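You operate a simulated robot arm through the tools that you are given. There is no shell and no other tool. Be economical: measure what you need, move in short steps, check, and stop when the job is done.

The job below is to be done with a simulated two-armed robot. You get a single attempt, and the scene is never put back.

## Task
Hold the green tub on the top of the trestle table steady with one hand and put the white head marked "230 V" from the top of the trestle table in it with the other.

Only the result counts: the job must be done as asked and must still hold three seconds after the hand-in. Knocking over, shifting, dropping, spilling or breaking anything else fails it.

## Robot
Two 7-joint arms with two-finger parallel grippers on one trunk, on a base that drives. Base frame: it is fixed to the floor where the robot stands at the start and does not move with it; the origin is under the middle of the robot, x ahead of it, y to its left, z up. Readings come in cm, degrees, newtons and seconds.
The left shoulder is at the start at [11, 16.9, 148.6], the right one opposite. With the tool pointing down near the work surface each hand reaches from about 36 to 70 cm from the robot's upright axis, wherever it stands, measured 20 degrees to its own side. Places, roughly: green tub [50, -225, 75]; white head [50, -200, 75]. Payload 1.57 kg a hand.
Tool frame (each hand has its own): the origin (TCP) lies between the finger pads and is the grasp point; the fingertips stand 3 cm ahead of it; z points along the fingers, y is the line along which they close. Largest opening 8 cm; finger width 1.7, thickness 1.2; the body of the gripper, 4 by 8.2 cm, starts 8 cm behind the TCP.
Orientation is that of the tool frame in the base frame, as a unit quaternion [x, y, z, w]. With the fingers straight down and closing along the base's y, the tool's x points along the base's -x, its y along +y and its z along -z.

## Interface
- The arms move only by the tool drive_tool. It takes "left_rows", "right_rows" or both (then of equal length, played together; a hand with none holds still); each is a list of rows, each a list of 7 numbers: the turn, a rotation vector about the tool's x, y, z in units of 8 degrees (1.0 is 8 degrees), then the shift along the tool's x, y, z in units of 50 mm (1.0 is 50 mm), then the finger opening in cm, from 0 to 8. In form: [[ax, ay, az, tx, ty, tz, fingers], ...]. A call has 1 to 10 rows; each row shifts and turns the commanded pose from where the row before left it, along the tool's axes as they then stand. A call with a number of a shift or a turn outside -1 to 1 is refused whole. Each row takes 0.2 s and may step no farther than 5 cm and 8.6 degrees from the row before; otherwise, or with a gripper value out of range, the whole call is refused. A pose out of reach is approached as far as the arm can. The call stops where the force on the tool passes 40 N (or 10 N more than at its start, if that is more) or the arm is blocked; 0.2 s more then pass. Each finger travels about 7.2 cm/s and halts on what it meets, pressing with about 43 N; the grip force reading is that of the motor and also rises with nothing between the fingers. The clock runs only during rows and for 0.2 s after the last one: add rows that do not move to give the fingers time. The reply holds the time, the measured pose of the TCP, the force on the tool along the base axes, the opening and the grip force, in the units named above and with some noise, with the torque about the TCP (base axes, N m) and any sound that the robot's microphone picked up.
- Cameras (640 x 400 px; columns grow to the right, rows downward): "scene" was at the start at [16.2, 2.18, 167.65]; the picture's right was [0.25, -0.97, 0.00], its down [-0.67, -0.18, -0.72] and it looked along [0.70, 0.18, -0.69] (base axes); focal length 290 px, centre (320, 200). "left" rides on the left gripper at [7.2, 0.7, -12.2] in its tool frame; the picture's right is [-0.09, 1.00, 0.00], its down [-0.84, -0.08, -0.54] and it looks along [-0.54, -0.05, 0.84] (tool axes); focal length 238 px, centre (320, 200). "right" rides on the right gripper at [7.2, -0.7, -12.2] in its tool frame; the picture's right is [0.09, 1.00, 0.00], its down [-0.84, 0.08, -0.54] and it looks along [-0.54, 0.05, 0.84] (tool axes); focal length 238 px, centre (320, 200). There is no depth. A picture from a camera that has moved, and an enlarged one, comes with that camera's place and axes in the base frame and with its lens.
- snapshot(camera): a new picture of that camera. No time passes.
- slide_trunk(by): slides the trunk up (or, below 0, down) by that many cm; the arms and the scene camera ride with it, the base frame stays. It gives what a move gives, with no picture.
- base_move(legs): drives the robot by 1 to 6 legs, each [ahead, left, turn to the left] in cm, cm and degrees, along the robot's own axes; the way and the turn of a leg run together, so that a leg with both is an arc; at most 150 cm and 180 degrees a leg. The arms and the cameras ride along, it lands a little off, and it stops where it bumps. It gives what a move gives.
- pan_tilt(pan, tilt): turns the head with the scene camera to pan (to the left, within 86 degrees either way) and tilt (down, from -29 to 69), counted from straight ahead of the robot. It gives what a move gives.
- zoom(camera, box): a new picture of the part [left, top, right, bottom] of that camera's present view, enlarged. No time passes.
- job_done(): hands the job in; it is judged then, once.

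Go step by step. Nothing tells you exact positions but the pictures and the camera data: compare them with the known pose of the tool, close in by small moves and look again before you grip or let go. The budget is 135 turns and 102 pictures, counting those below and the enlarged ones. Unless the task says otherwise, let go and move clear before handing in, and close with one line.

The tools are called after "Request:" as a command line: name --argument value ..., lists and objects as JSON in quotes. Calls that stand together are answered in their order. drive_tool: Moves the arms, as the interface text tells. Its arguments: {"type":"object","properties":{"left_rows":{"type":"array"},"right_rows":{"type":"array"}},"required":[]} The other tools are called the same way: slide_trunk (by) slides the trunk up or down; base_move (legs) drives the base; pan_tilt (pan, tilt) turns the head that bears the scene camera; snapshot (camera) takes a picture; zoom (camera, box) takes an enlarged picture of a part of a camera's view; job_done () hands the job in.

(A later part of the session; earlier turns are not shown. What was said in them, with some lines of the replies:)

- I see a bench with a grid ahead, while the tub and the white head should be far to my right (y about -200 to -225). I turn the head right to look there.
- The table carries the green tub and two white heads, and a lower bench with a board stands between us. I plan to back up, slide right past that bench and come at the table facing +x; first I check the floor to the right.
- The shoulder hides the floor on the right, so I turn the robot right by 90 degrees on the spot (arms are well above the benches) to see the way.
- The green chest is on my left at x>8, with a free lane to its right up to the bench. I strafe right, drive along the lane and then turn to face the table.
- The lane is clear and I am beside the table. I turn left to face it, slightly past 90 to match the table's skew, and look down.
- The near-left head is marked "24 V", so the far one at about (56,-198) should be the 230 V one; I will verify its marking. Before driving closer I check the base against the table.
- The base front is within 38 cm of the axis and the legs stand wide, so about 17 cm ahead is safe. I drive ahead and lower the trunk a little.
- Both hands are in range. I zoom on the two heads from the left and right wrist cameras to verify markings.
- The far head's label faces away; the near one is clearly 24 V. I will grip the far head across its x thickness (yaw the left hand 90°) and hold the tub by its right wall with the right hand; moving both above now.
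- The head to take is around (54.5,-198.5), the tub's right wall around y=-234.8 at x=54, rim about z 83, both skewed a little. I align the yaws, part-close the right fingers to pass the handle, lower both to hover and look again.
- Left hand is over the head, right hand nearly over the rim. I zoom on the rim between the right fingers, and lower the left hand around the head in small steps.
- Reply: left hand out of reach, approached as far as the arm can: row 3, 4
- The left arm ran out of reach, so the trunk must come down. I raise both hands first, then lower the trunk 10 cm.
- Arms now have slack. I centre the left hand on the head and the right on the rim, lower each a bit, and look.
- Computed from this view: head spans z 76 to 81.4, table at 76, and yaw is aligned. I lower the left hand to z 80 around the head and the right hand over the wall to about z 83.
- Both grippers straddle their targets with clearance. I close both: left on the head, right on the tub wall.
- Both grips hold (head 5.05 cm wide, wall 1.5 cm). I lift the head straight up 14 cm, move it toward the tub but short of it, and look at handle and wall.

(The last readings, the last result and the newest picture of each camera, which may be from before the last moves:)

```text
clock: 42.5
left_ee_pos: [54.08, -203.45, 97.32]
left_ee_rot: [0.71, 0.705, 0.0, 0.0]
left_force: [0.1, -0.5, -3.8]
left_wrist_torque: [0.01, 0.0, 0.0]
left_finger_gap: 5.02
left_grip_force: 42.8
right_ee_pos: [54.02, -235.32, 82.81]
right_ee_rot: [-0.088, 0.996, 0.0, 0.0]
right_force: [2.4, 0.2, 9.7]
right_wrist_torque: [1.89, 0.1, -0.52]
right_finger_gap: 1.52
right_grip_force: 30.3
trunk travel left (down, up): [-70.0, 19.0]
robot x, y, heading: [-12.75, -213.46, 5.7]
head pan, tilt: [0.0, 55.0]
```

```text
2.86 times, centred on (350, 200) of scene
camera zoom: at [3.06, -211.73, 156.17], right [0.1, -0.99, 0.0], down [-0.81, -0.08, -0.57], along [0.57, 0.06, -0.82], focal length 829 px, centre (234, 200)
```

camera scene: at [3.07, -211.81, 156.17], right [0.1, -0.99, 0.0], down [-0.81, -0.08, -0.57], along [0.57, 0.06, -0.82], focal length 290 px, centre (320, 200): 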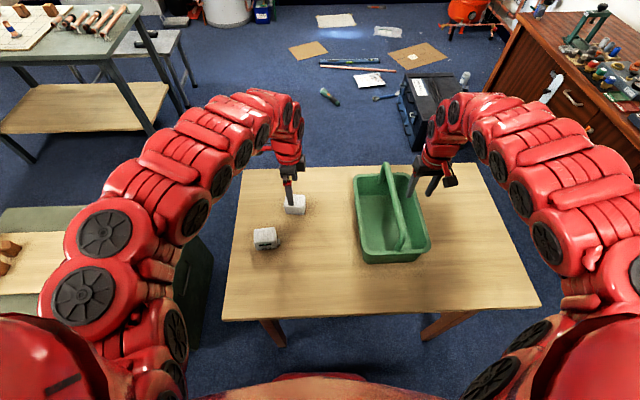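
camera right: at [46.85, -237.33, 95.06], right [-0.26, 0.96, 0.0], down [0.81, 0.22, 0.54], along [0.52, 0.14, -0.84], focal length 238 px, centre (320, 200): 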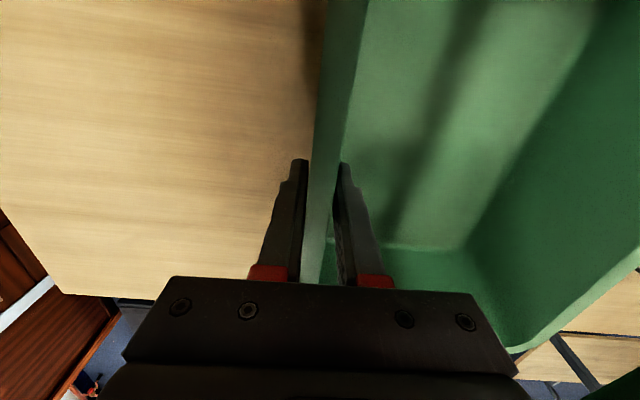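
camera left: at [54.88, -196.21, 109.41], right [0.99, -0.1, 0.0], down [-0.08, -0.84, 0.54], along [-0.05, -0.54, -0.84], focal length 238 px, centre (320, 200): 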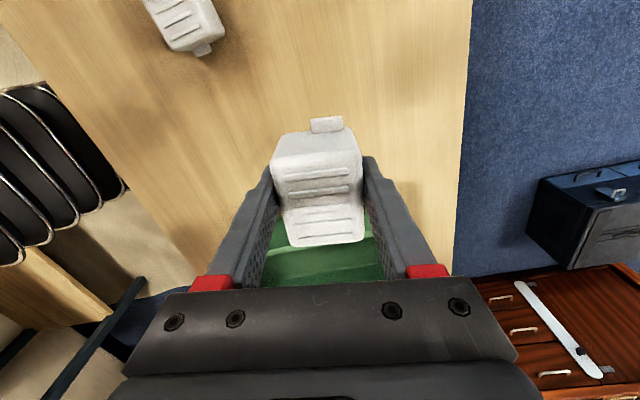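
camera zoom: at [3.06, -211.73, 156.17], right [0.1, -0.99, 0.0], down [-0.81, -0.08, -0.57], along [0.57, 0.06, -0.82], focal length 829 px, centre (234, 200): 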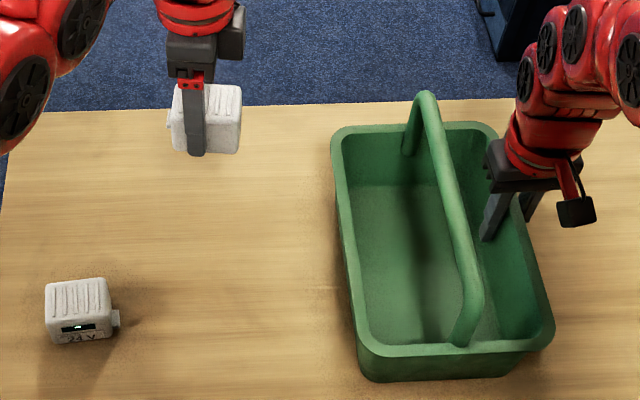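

The gap between handle and left wall is narrow, so I will enter leaning about 20° along a slanted line that passes rim and handle with more room. First I go to the pre-position above it, yaw to the tub's skew and lean.

Request:
drive_tool --left_rows '[[0, 0, 0, -0.79, -0.18, -0.085, 3], [0, 0, 0, -0.79, -0.18, -0.085, 3], [0, 0, 0, -0.79, -0.18, -0.085, 3], [0, 0, 0, -0.79, -0.18, -0.085, 3], [0, 0, -0.65, 0, 0, 0, 3], [0, 0, -0.65, 0, 0, 0, 3], [0, -0.9, 0, 0, 0, 0, 3], [0, -0.8, 0, 0, 0, 0, 3], [0, -0.8, 0, 0, 0, 0, 3], [0, 0, 0, 0, 0, 0, 3]]'

Request:
snapshot --camera "left"

Request:
snapshot --camera "right"

Request:
zoom --camera "scene" --box '[240, 130, 460, 270]'

```text
clock: 44.7
left_ee_pos: [50.44, -219.38, 98.66]
left_ee_rot: [0.634, 0.753, -0.112, 0.133]
left_force: [-0.3, -0.4, -3.3]
left_wrist_torque: [0.02, 0.02, -0.01]
left_finger_gap: 4.99
left_grip_force: 43.2
right_ee_pos: [54.12, -235.52, 82.78]
right_ee_rot: [-0.088, 0.996, 0.001, 0.0]
right_force: [0.9, 1.6, 8.8]
right_wrist_torque: [1.88, 0.18, -0.58]
right_finger_gap: 1.49
right_grip_force: 31.7
trunk travel left (down, up): [-70.0, 19.0]
robot x, y, heading: [-12.22, -213.67, 5.8]
head pan, tilt: [0.0, 55.0]
```

```text
62 pictures are left
camera left: at [49.21, -208.48, 107.65], right [1.0, 0.09, 0.03], down [0.03, -0.6, 0.8], along [0.09, -0.79, -0.6], focal length 238 px, centre (320, 200)
```

left: 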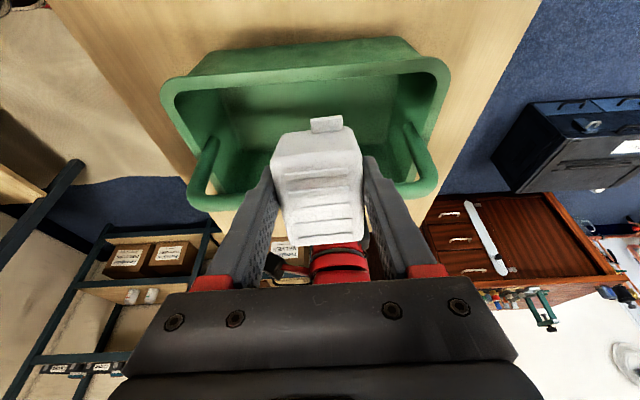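

```text
61 pictures are left
camera right: at [46.84, -237.37, 95.02], right [-0.26, 0.96, 0.0], down [0.81, 0.22, 0.54], along [0.52, 0.14, -0.84], focal length 238 px, centre (320, 200)
```

right: 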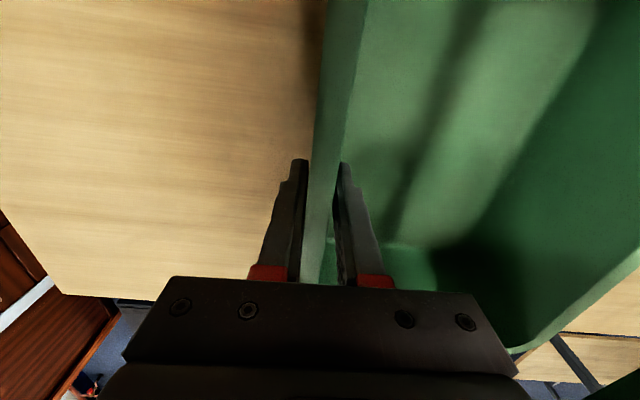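

```text
2.86 times, centred on (350, 200) of scene
camera zoom: at [3.06, -211.86, 156.17], right [0.1, -0.99, 0.0], down [-0.81, -0.08, -0.57], along [0.57, 0.06, -0.82], focal length 829 px, centre (234, 200)
```

zoom: 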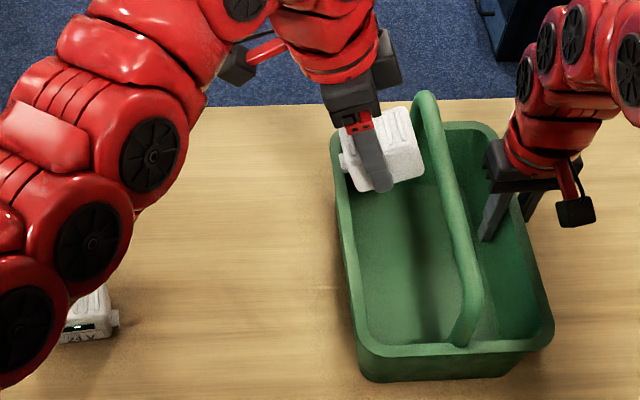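

The head is poised over the left compartment. I zoom on the left camera to check rim and handle against the insertion line.

Request:
zoom --camera "left" --box '[150, 30, 470, 230]'

Request:
snapshot --camera "scene"

```text
2.00 times, centred on (310, 130) of left
camera zoom: at [49.21, -208.48, 107.65], right [1.0, 0.09, 0.03], down [0.03, -0.6, 0.8], along [0.09, -0.79, -0.6], focal length 477 px, centre (340, 340)
```

zoom: 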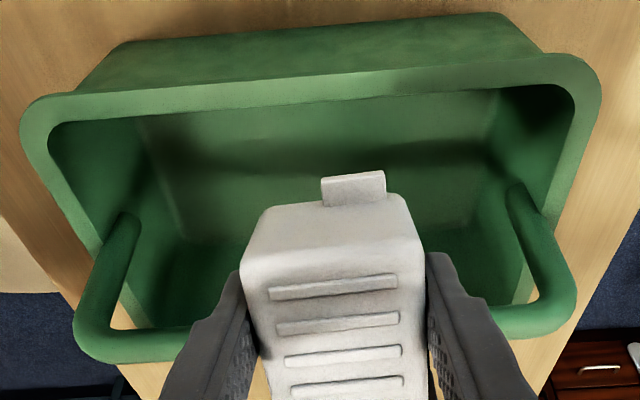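

```text
58 pictures are left
camera scene: at [3.06, -211.86, 156.17], right [0.1, -0.99, 0.0], down [-0.81, -0.08, -0.57], along [0.57, 0.06, -0.82], focal length 290 px, centre (320, 200)
```

scene: 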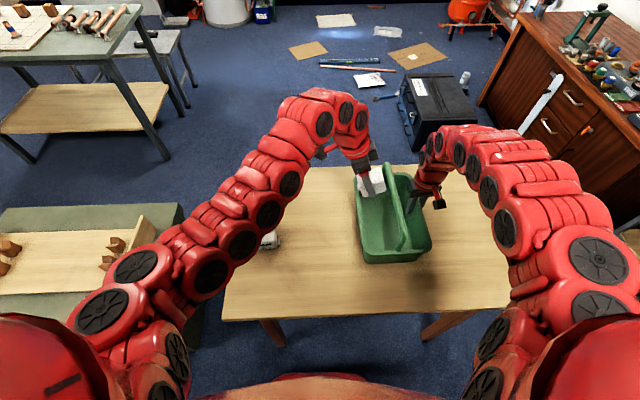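

Rim inner edge is near (y -219.6, z 85) and the handle bar near (y -226.9, z 93), so the line needs only a 3 mm correction. I go in 9 cm along the tool axis and look.

Request:
drive_tool --left_rows '[[0, 0, 0, -0.06, 0, 0.3, 3], [0, 0, 0, 0, 0, 0.3, 3], [0, 0, 0, 0, 0, 0.3, 3], [0, 0, 0, 0, 0, 0.3, 3], [0, 0, 0, 0, 0, 0.3, 3], [0, 0, 0, 0, 0, 0.3, 3], [0, 0, 0, 0, 0, 0, 3]]'

Request:
snapshot --camera "left"

Request:
zoom --camera "scene" --box '[240, 130, 460, 270]'

```text
clock: 46.3
left_ee_pos: [51.04, -222.78, 90.48]
left_ee_rot: [0.634, 0.754, -0.112, 0.133]
left_force: [0.7, -0.6, -3.6]
left_wrist_torque: [0.01, 0.0, -0.03]
left_finger_gap: 4.99
left_grip_force: 42.7
right_ee_pos: [54.11, -235.44, 82.91]
right_ee_rot: [-0.088, 0.996, -0.001, -0.001]
right_force: [2.4, 0.1, 8.8]
right_wrist_torque: [1.8, 0.4, -0.49]
right_finger_gap: 1.5
right_grip_force: 30.8
trunk travel left (down, up): [-70.0, 19.0]
robot x, y, heading: [-12.23, -213.44, 5.6]
head pan, tilt: [0.0, 55.0]
```

```text
57 pictures are left
camera left: at [49.77, -211.81, 99.38], right [1.0, 0.09, 0.03], down [0.03, -0.61, 0.8], along [0.09, -0.79, -0.61], focal length 238 px, centre (320, 200)
```

left: 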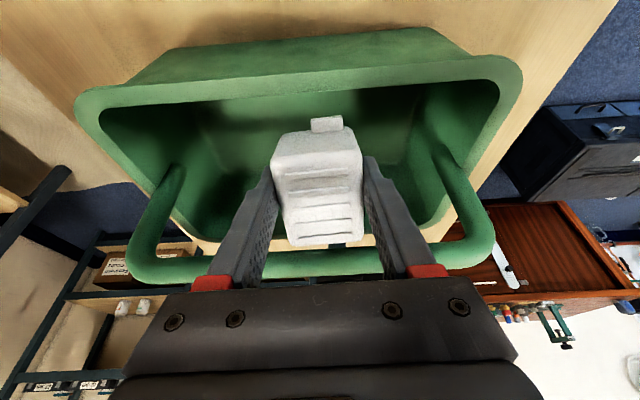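

```text
2.86 times, centred on (350, 200) of scene
camera zoom: at [3.05, -211.78, 156.17], right [0.1, -0.99, 0.0], down [-0.81, -0.08, -0.57], along [0.57, 0.06, -0.82], focal length 829 px, centre (234, 200)
```

zoom: 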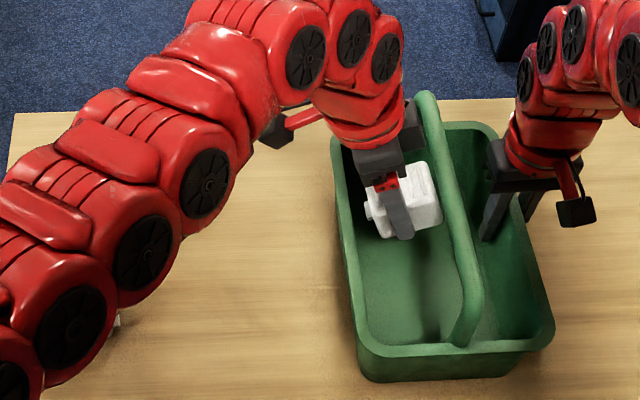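

The head passes cleanly between rim and handle. I continue about 7 cm further in along the same line.

Request:
drive_tool --left_rows '[[0, 0, 0, 0, 0, 0.25, 3], [0, 0, 0, 0, 0, 0.25, 3], [0, 0, 0, 0, 0, 0.25, 3], [0, 0, 0, 0, 0, 0.25, 3], [0, 0, 0, 0, 0, 0.2, 3], [0, 0, 0, 0, 0, 0.2, 3], [0, 0, 0, 0, 0, 0, 3]]'

Request:
snapshot --camera "left"

Request:
snapshot --camera "right"

Request:
zoom --camera "scene" --box '[240, 130, 460, 270]'

```text
clock: 47.9
left_ee_pos: [51.34, -225.01, 83.79]
left_ee_rot: [0.634, 0.753, -0.112, 0.133]
left_force: [0.0, 0.8, -3.8]
left_wrist_torque: [0.03, 0.04, 0.0]
left_finger_gap: 4.97
left_grip_force: 42.8
right_ee_pos: [54.05, -235.44, 82.81]
right_ee_rot: [-0.088, 0.996, 0.0, -0.001]
right_force: [0.8, -0.1, 10.6]
right_wrist_torque: [1.86, 0.33, -0.47]
right_finger_gap: 1.49
right_grip_force: 30.5
trunk travel left (down, up): [-70.0, 19.0]
robot x, y, heading: [-12.38, -213.31, 5.7]
head pan, tilt: [0.0, 55.0]
```

```text
55 pictures are left
camera left: at [50.21, -214.07, 92.79], right [1.0, 0.09, 0.03], down [0.03, -0.6, 0.8], along [0.09, -0.79, -0.6], focal length 238 px, centre (320, 200)
```

left: 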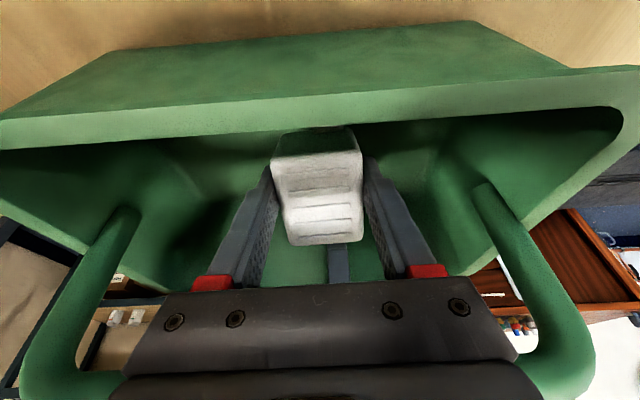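

```text
54 pictures are left
camera right: at [46.84, -237.35, 95.04], right [-0.26, 0.96, 0.0], down [0.81, 0.22, 0.54], along [0.52, 0.14, -0.84], focal length 238 px, centre (320, 200)
```

right: 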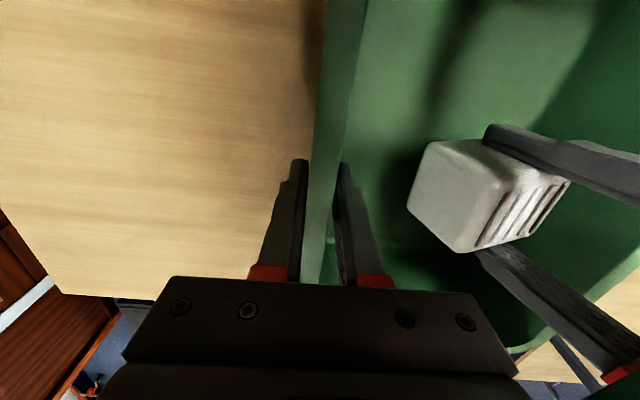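

```text
2.86 times, centred on (350, 200) of scene
camera zoom: at [3.05, -211.78, 156.17], right [0.1, -0.99, 0.0], down [-0.81, -0.08, -0.57], along [0.57, 0.06, -0.82], focal length 829 px, centre (234, 200)
```

zoom: 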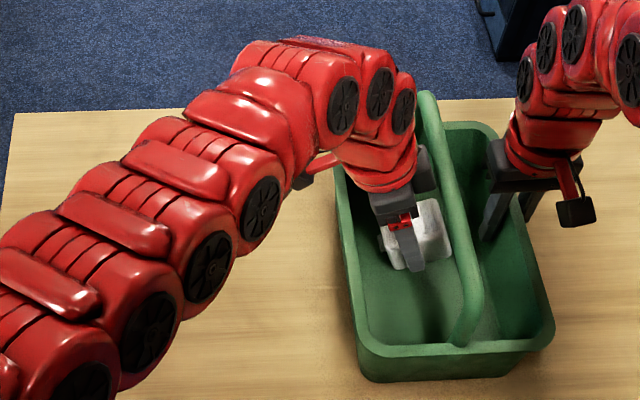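

The head is inside, just above the floor. I lower vertically in small steps until light contact.

Request:
drive_tool --left_rows '[[0, 0, 0, 0.034, 0, 0.094, 3], [0, 0, 0, 0.034, 0, 0.094, 3], [0, 0, 0, 0, 0, 0, 3]]'

Request:
zoom --camera "right" --box '[320, 60, 640, 300]'

```text
clock: 48.7
left_ee_pos: [51.56, -225.04, 82.78]
left_ee_rot: [0.633, 0.754, -0.112, 0.132]
left_force: [-0.4, -0.1, -3.5]
left_wrist_torque: [0.04, -0.02, 0.01]
left_finger_gap: 4.98
left_grip_force: 43.0
right_ee_pos: [54.07, -235.54, 82.85]
right_ee_rot: [-0.087, 0.996, 0.0, 0.0]
right_force: [1.9, 1.3, 10.0]
right_wrist_torque: [1.84, 0.32, -0.49]
right_finger_gap: 1.53
right_grip_force: 30.8
trunk travel left (down, up): [-70.0, 19.0]
robot x, y, heading: [-12.33, -213.05, 5.5]
head pan, tilt: [0.0, 55.0]
```

```text
1.67 times, centred on (480, 180) of right
camera zoom: at [46.84, -237.35, 95.04], right [-0.26, 0.96, 0.0], down [0.81, 0.22, 0.54], along [0.52, 0.14, -0.84], focal length 397 px, centre (53, 233)
```

zoom: 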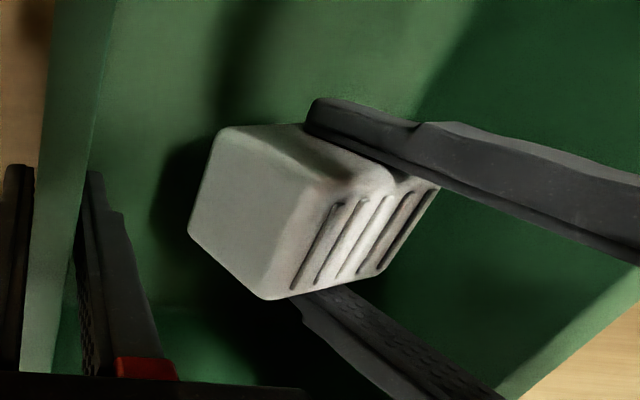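

No contact yet; I go on down in 3 mm steps.

Request:
drive_tool --left_rows '[[0, 0, 0, 0.02, 0, 0.056, 3], [0, 0, 0, 0.02, 0, 0.056, 3], [0, 0, 0, 0, 0, 0, 3]]'

```text
clock: 49.5
left_ee_pos: [51.58, -225.21, 82.28]
left_ee_rot: [0.633, 0.754, -0.112, 0.133]
left_force: [0.0, -0.2, -3.1]
left_wrist_torque: [0.06, -0.03, 0.03]
left_finger_gap: 4.96
left_grip_force: 42.7
right_ee_pos: [54.04, -235.39, 82.79]
right_ee_rot: [-0.088, 0.996, 0.001, 0.0]
right_force: [1.6, 0.7, 10.0]
right_wrist_torque: [1.88, 0.31, -0.48]
right_finger_gap: 1.51
right_grip_force: 31.1
trunk travel left (down, up): [-70.0, 19.0]
robot x, y, heading: [-12.44, -213.48, 6.0]
head pan, tilt: [0.0, 55.0]
```

Request:
drive_tool --left_rows '[[0, 0, 0, 0.02, 0, 0.056, 3], [0, 0, 0, 0.02, 0, 0.056, 3], [0, 0, 0, 0, 0, 0, 3]]'

Request:
snapshot --camera "right"

```text
clock: 50.3
left_ee_pos: [51.51, -225.19, 81.63]
left_ee_rot: [0.634, 0.754, -0.111, 0.133]
left_force: [-0.1, 0.1, -2.0]
left_wrist_torque: [0.05, 0.0, -0.02]
left_finger_gap: 4.97
left_grip_force: 43.1
right_ee_pos: [54.06, -235.4, 82.82]
right_ee_rot: [-0.088, 0.996, 0.001, 0.0]
right_force: [1.3, 1.3, 9.7]
right_wrist_torque: [1.85, 0.27, -0.48]
right_finger_gap: 1.52
right_grip_force: 31.1
trunk travel left (down, up): [-70.0, 19.0]
robot x, y, heading: [-12.36, -213.53, 5.7]
head pan, tilt: [0.0, 55.0]
```

```text
51 pictures are left
camera right: at [46.84, -237.35, 95.04], right [-0.26, 0.96, 0.0], down [0.81, 0.22, 0.54], along [0.52, 0.14, -0.84], focal length 238 px, centre (320, 200)
```

right: 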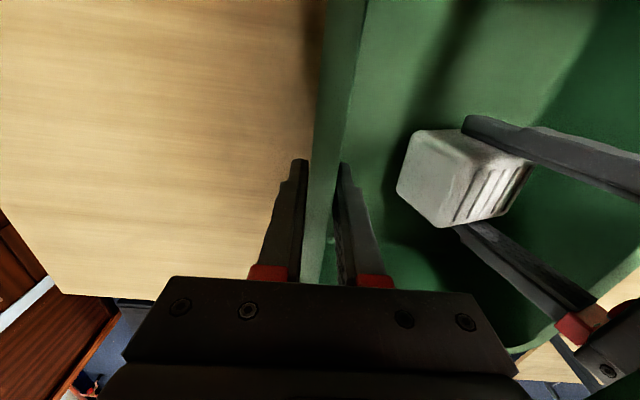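

The tool load is easing, so the head's lower edge is about to rest on the floor. One more small step, then check.

Request:
drive_tool --left_rows '[[0, 0, 0, 0.02, 0, 0.056, 3], [0, 0, 0, 0, 0, 0, 3]]'

```text
clock: 50.9
left_ee_pos: [51.54, -225.19, 81.37]
left_ee_rot: [0.634, 0.753, -0.112, 0.133]
left_force: [0.0, 0.0, -2.1]
left_wrist_torque: [0.01, 0.01, -0.01]
left_finger_gap: 4.97
left_grip_force: 42.6
right_ee_pos: [53.97, -235.52, 82.8]
right_ee_rot: [-0.088, 0.996, 0.0, 0.0]
right_force: [2.0, 1.8, 8.9]
right_wrist_torque: [1.88, 0.3, -0.48]
right_finger_gap: 1.49
right_grip_force: 30.9
trunk travel left (down, up): [-70.0, 19.0]
robot x, y, heading: [-12.38, -213.1, 5.8]
head pan, tilt: [0.0, 55.0]
```

Request:
drive_tool --left_rows '[[0, 0, 0, 0.02, 0, 0.056, 3], [0, 0, 0, 0.02, 0, 0.056, 3], [0, 0, 0, 0, 0, 0, 3]]'

```text
clock: 51.7
left_ee_pos: [51.58, -225.24, 81.3]
left_ee_rot: [0.633, 0.754, -0.111, 0.137]
left_force: [-1.9, 2.0, 40.4]
left_wrist_torque: [0.5, 0.68, 0.16]
left_finger_gap: 4.99
left_grip_force: 43.1
right_ee_pos: [53.88, -235.41, 83.01]
right_ee_rot: [-0.088, 0.996, 0.001, 0.001]
right_force: [10.3, -1.0, 0.0]
right_wrist_torque: [2.02, -0.23, -0.61]
right_finger_gap: 1.44
right_grip_force: 30.6
trunk travel left (down, up): [-70.0, 19.0]
robot x, y, heading: [-11.96, -213.33, 5.6]
head pan, tilt: [0.0, 55.0]
```

Contact reached (40 N). I back off 3 mm to relieve the pressure and look before releasing.

Request:
drive_tool --left_rows '[[0, 0, 0, -0.02, 0, -0.06, 3], [0, 0, 0, 0, 0, 0, 3]]'

Request:
snapshot --camera "right"

Request:
zoom --camera "scene" --box '[240, 130, 460, 270]'

```text
clock: 52.3
left_ee_pos: [51.38, -225.26, 81.12]
left_ee_rot: [0.634, 0.754, -0.111, 0.134]
left_force: [6.5, -5.3, 19.7]
left_wrist_torque: [0.06, -0.4, -0.16]
left_finger_gap: 4.97
left_grip_force: 43.1
right_ee_pos: [53.88, -235.6, 82.91]
right_ee_rot: [-0.088, 0.996, -0.001, 0.0]
right_force: [2.5, 0.6, 3.3]
right_wrist_torque: [1.82, 0.49, -0.54]
right_finger_gap: 1.45
right_grip_force: 30.8
trunk travel left (down, up): [-70.0, 19.0]
robot x, y, heading: [-12.19, -213.13, 5.7]
head pan, tilt: [0.0, 55.0]
```

```text
50 pictures are left
camera right: at [46.72, -237.42, 95.07], right [-0.26, 0.96, 0.0], down [0.81, 0.22, 0.54], along [0.52, 0.14, -0.84], focal length 238 px, centre (320, 200)
```

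right: 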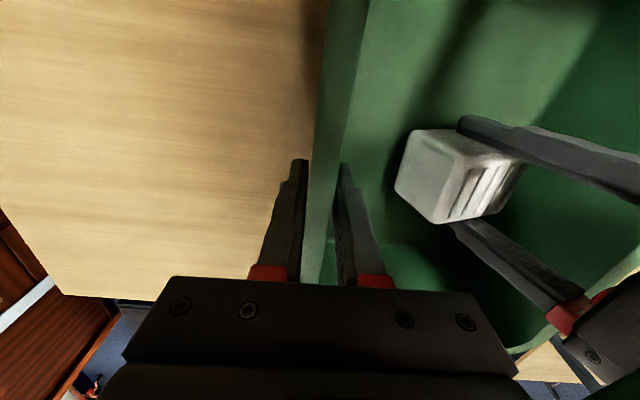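

```text
2.86 times, centred on (350, 200) of scene
camera zoom: at [2.92, -211.87, 156.18], right [0.1, -1.0, 0.0], down [-0.81, -0.08, -0.57], along [0.57, 0.06, -0.82], focal length 829 px, centre (234, 200)
```

zoom: 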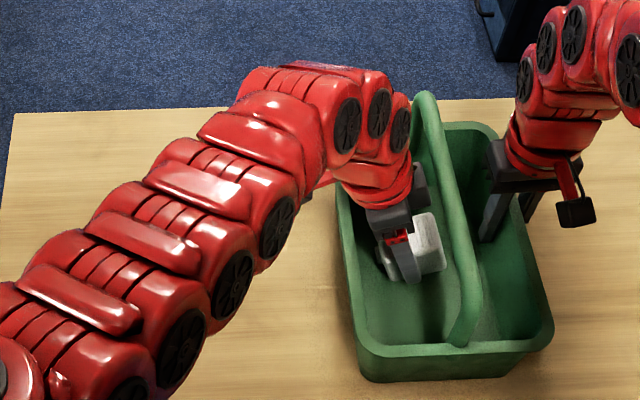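

Still pressing 20 N; I ease off a little more and then open the left fingers.

Request:
drive_tool --left_rows '[[0, 0, 0, -0.02, 0, -0.056, 3], [0, 0, 0, 0, 0, 0, 5.5], [0, 0, 0, 0, 0, 0, 7], [0, 0, 0, 0, 0, 0, 7.5], [0, 0, 0, 0, 0, 0, 7.5], [0, 0, 0, 0, 0, 0, 7.5]]'

Request:
snapshot --camera "right"

Request:
snapshot --camera "left"

```text
clock: 53.7
left_ee_pos: [51.32, -225.11, 81.46]
left_ee_rot: [0.634, 0.754, -0.112, 0.133]
left_force: [0.4, -0.3, 1.1]
left_wrist_torque: [-0.02, 0.02, -0.01]
left_finger_gap: 7.5
left_grip_force: 0.2
right_ee_pos: [53.97, -235.42, 82.92]
right_ee_rot: [-0.088, 0.996, 0.0, 0.002]
right_force: [-0.2, -1.7, 9.9]
right_wrist_torque: [1.86, 0.47, -0.47]
right_finger_gap: 1.47
right_grip_force: 30.8
trunk travel left (down, up): [-70.0, 19.0]
robot x, y, heading: [-12.06, -213.34, 5.6]
head pan, tilt: [0.0, 55.0]
```

```text
48 pictures are left
camera right: at [46.8, -237.36, 95.06], right [-0.26, 0.96, 0.0], down [0.81, 0.22, 0.54], along [0.52, 0.14, -0.84], focal length 238 px, centre (320, 200)
```

right: 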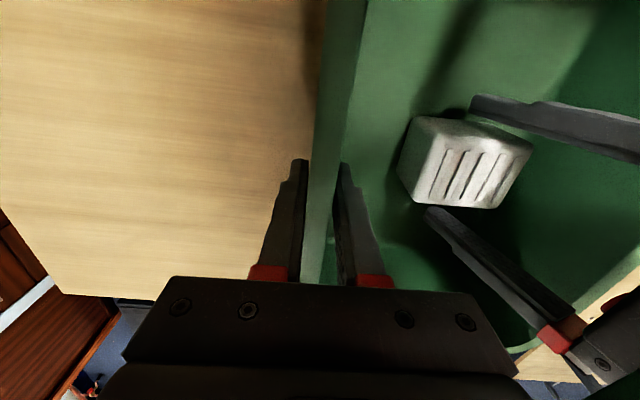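

```text
47 pictures are left
camera left: at [50.25, -214.11, 90.37], right [1.0, 0.09, 0.03], down [0.03, -0.61, 0.8], along [0.09, -0.79, -0.61], focal length 238 px, centre (320, 200)
```

left: 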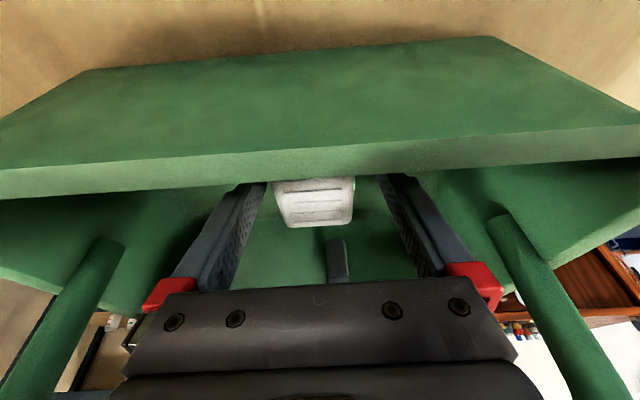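

The head is released and lies flat on the tub floor. I withdraw the left hand backward along the same slanted line.

Request:
drive_tool --left_rows '[[0, 0, 0, 0, 0, -0.25, 7.5], [0, 0, 0, 0, 0, -0.35, 7.5], [0, 0, 0, 0, 0, -0.5, 7.5], [0, 0, 0, 0, 0, -0.5, 7.5], [0, 0, 0, 0, 0, -0.6, 7.5], [0, 0, 0, 0, 0, -0.6, 7.5], [0, 0, 0, 0, 0, -0.6, 7.5], [0, 0, 0, 0, 0, -0.6, 7.5], [0, 0, 0, 0, 0, 0, 7.5]]'

Request:
snapshot --camera "scene"

Request:
snapshot --camera "right"

```text
clock: 55.7
left_ee_pos: [50.3, -218.54, 100.23]
left_ee_rot: [0.634, 0.754, -0.112, 0.133]
left_force: [0.5, -0.4, 0.4]
left_wrist_torque: [0.0, -0.02, -0.01]
left_finger_gap: 7.5
left_grip_force: 0.1
right_ee_pos: [54.03, -235.32, 82.91]
right_ee_rot: [-0.088, 0.996, 0.0, 0.001]
right_force: [1.2, -0.6, 7.9]
right_wrist_torque: [1.87, 0.07, -0.53]
right_finger_gap: 1.52
right_grip_force: 31.4
trunk travel left (down, up): [-70.0, 19.0]
robot x, y, heading: [-12.38, -213.21, 5.9]
head pan, tilt: [0.0, 55.0]
```

```text
46 pictures are left
camera scene: at [3.03, -211.85, 156.17], right [0.1, -0.99, 0.0], down [-0.81, -0.08, -0.57], along [0.57, 0.06, -0.82], focal length 290 px, centre (320, 200)
```

scene: 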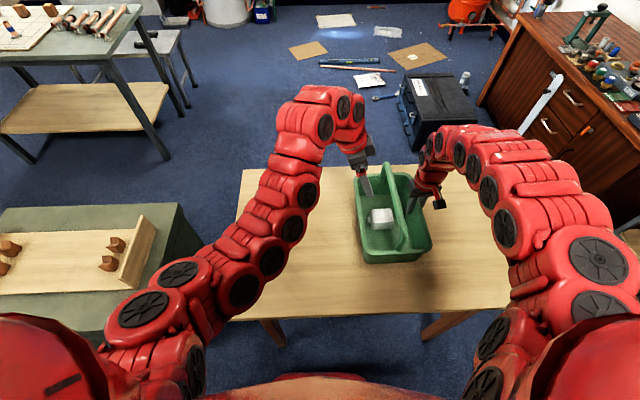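

```text
45 pictures are left
camera right: at [46.83, -237.37, 95.04], right [-0.26, 0.96, 0.0], down [0.81, 0.22, 0.54], along [0.52, 0.14, -0.84], focal length 238 px, centre (320, 200)
```

right: 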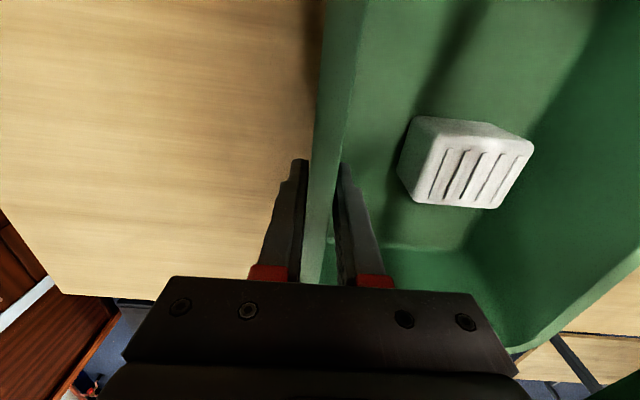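

The head rests in the tub. Now I raise the left hand clear, and open the right fingers and lift them off the wall.

Request:
drive_tool --left_rows '[[0, 0, 0, -0.2, 0, -0.56, 7.5], [0, 0, 0, -0.2, 0, -0.56, 7.5], [0, 0, 0, -0.2, 0, -0.56, 7.5], [0, 0, 0, -0.2, 0, -0.56, 7.5], [0, 0, 0, 0, 0, 0, 7.5]]'

Request:
drive_tool --right_rows '[[0, 0, 0, 0, 0, 0, 2.2], [0, 0, 0, 0, 0, 0, 3.2], [0, 0, 0, 0, 0, 0, 4.2], [0, 0, 0, 0, 0, 0, 4.2], [0, 0, 0, 0, 0, -0.2, 4.2], [0, 0, 0, 0, 0, -0.4, 4.2], [0, 0, 0, 0, 0, -0.6, 4.2], [0, 0, 0, 0, 0, -0.8, 4.2], [0, 0, 0, 0, 0, -0.8, 4.2], [0, 0, 0, 0, 0, 0, 4.2]]'

Request:
snapshot --camera "scene"

Request:
snapshot --camera "left"

Request:
snapshot --camera "right"

```text
clock: 56.9
left_ee_pos: [50.37, -218.32, 111.98]
left_ee_rot: [0.634, 0.753, -0.112, 0.133]
left_force: [-0.2, 0.5, 0.3]
left_wrist_torque: [0.0, 0.0, -0.01]
left_finger_gap: 7.49
left_grip_force: 0.0
right_ee_pos: [54.09, -235.47, 82.82]
right_ee_rot: [-0.088, 0.996, 0.0, 0.0]
right_force: [2.1, 0.5, 9.3]
right_wrist_torque: [1.88, 0.25, -0.48]
right_finger_gap: 1.5
right_grip_force: 30.7
trunk travel left (down, up): [-70.0, 19.0]
robot x, y, heading: [-12.25, -213.45, 5.5]
head pan, tilt: [0.0, 55.0]
```

```text
clock: 59.1
left_ee_pos: [50.44, -218.3, 111.93]
left_ee_rot: [0.634, 0.753, -0.112, 0.133]
left_force: [0.9, 0.2, 0.4]
left_wrist_torque: [-0.03, -0.01, -0.01]
left_finger_gap: 7.5
left_grip_force: 0.0
right_ee_pos: [54.19, -235.21, 97.07]
right_ee_rot: [-0.087, 0.996, 0.001, 0.0]
right_force: [-1.0, 0.2, 0.0]
right_wrist_torque: [0.04, 0.04, -0.01]
right_finger_gap: 4.2
right_grip_force: 0.0
trunk travel left (down, up): [-70.0, 19.0]
robot x, y, heading: [-11.95, -213.53, 5.4]
head pan, tilt: [0.0, 55.0]
```

```text
44 pictures are left
camera scene: at [3.15, -211.85, 156.16], right [0.1, -0.99, 0.0], down [-0.82, -0.08, -0.57], along [0.57, 0.06, -0.82], focal length 290 px, centre (320, 200)
```

scene: 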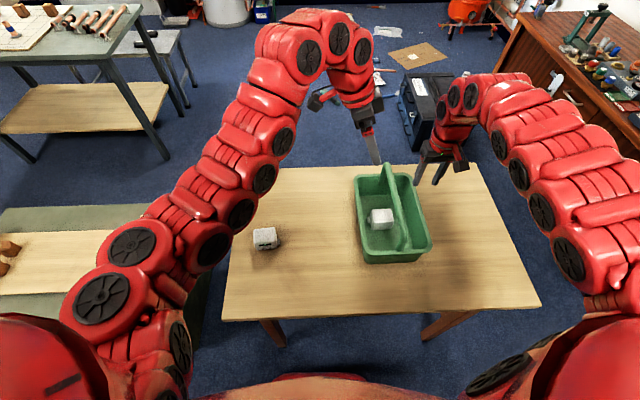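

```text
43 pictures are left
camera left: at [49.18, -207.4, 120.91], right [1.0, 0.09, 0.03], down [0.03, -0.61, 0.8], along [0.09, -0.79, -0.61], focal length 238 px, centre (320, 200)
```

left: 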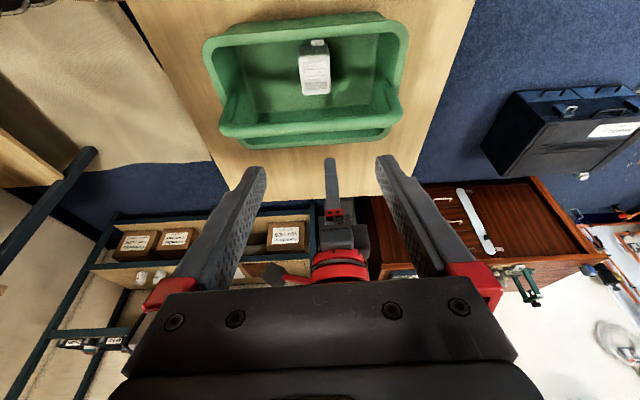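

```text
42 pictures are left
camera right: at [46.94, -237.13, 109.17], right [-0.26, 0.96, 0.0], down [0.81, 0.22, 0.54], along [0.52, 0.14, -0.84], focal length 238 px, centre (320, 200)
```

right: 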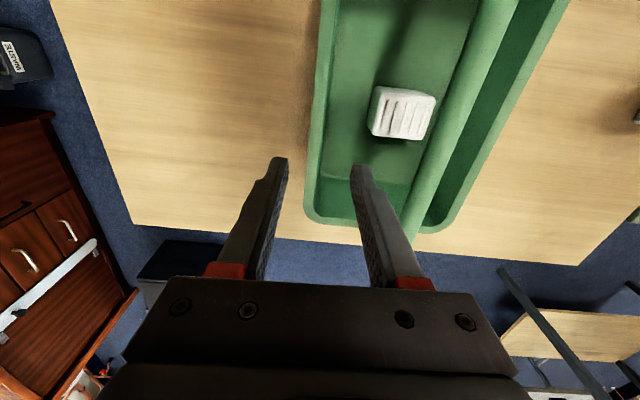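

The white head lies flat in the green tub. The tub stands where it was and the 24 V head has not moved, and both hands are clear, so I hand in.

Request:
job_done

```text
The job is handed in.
```

I held the green tub steady with the right hand and put the white head in it with the left. I never read the "230 V" marking itself: I chose that head because the only other one on the table is marked "24 V".
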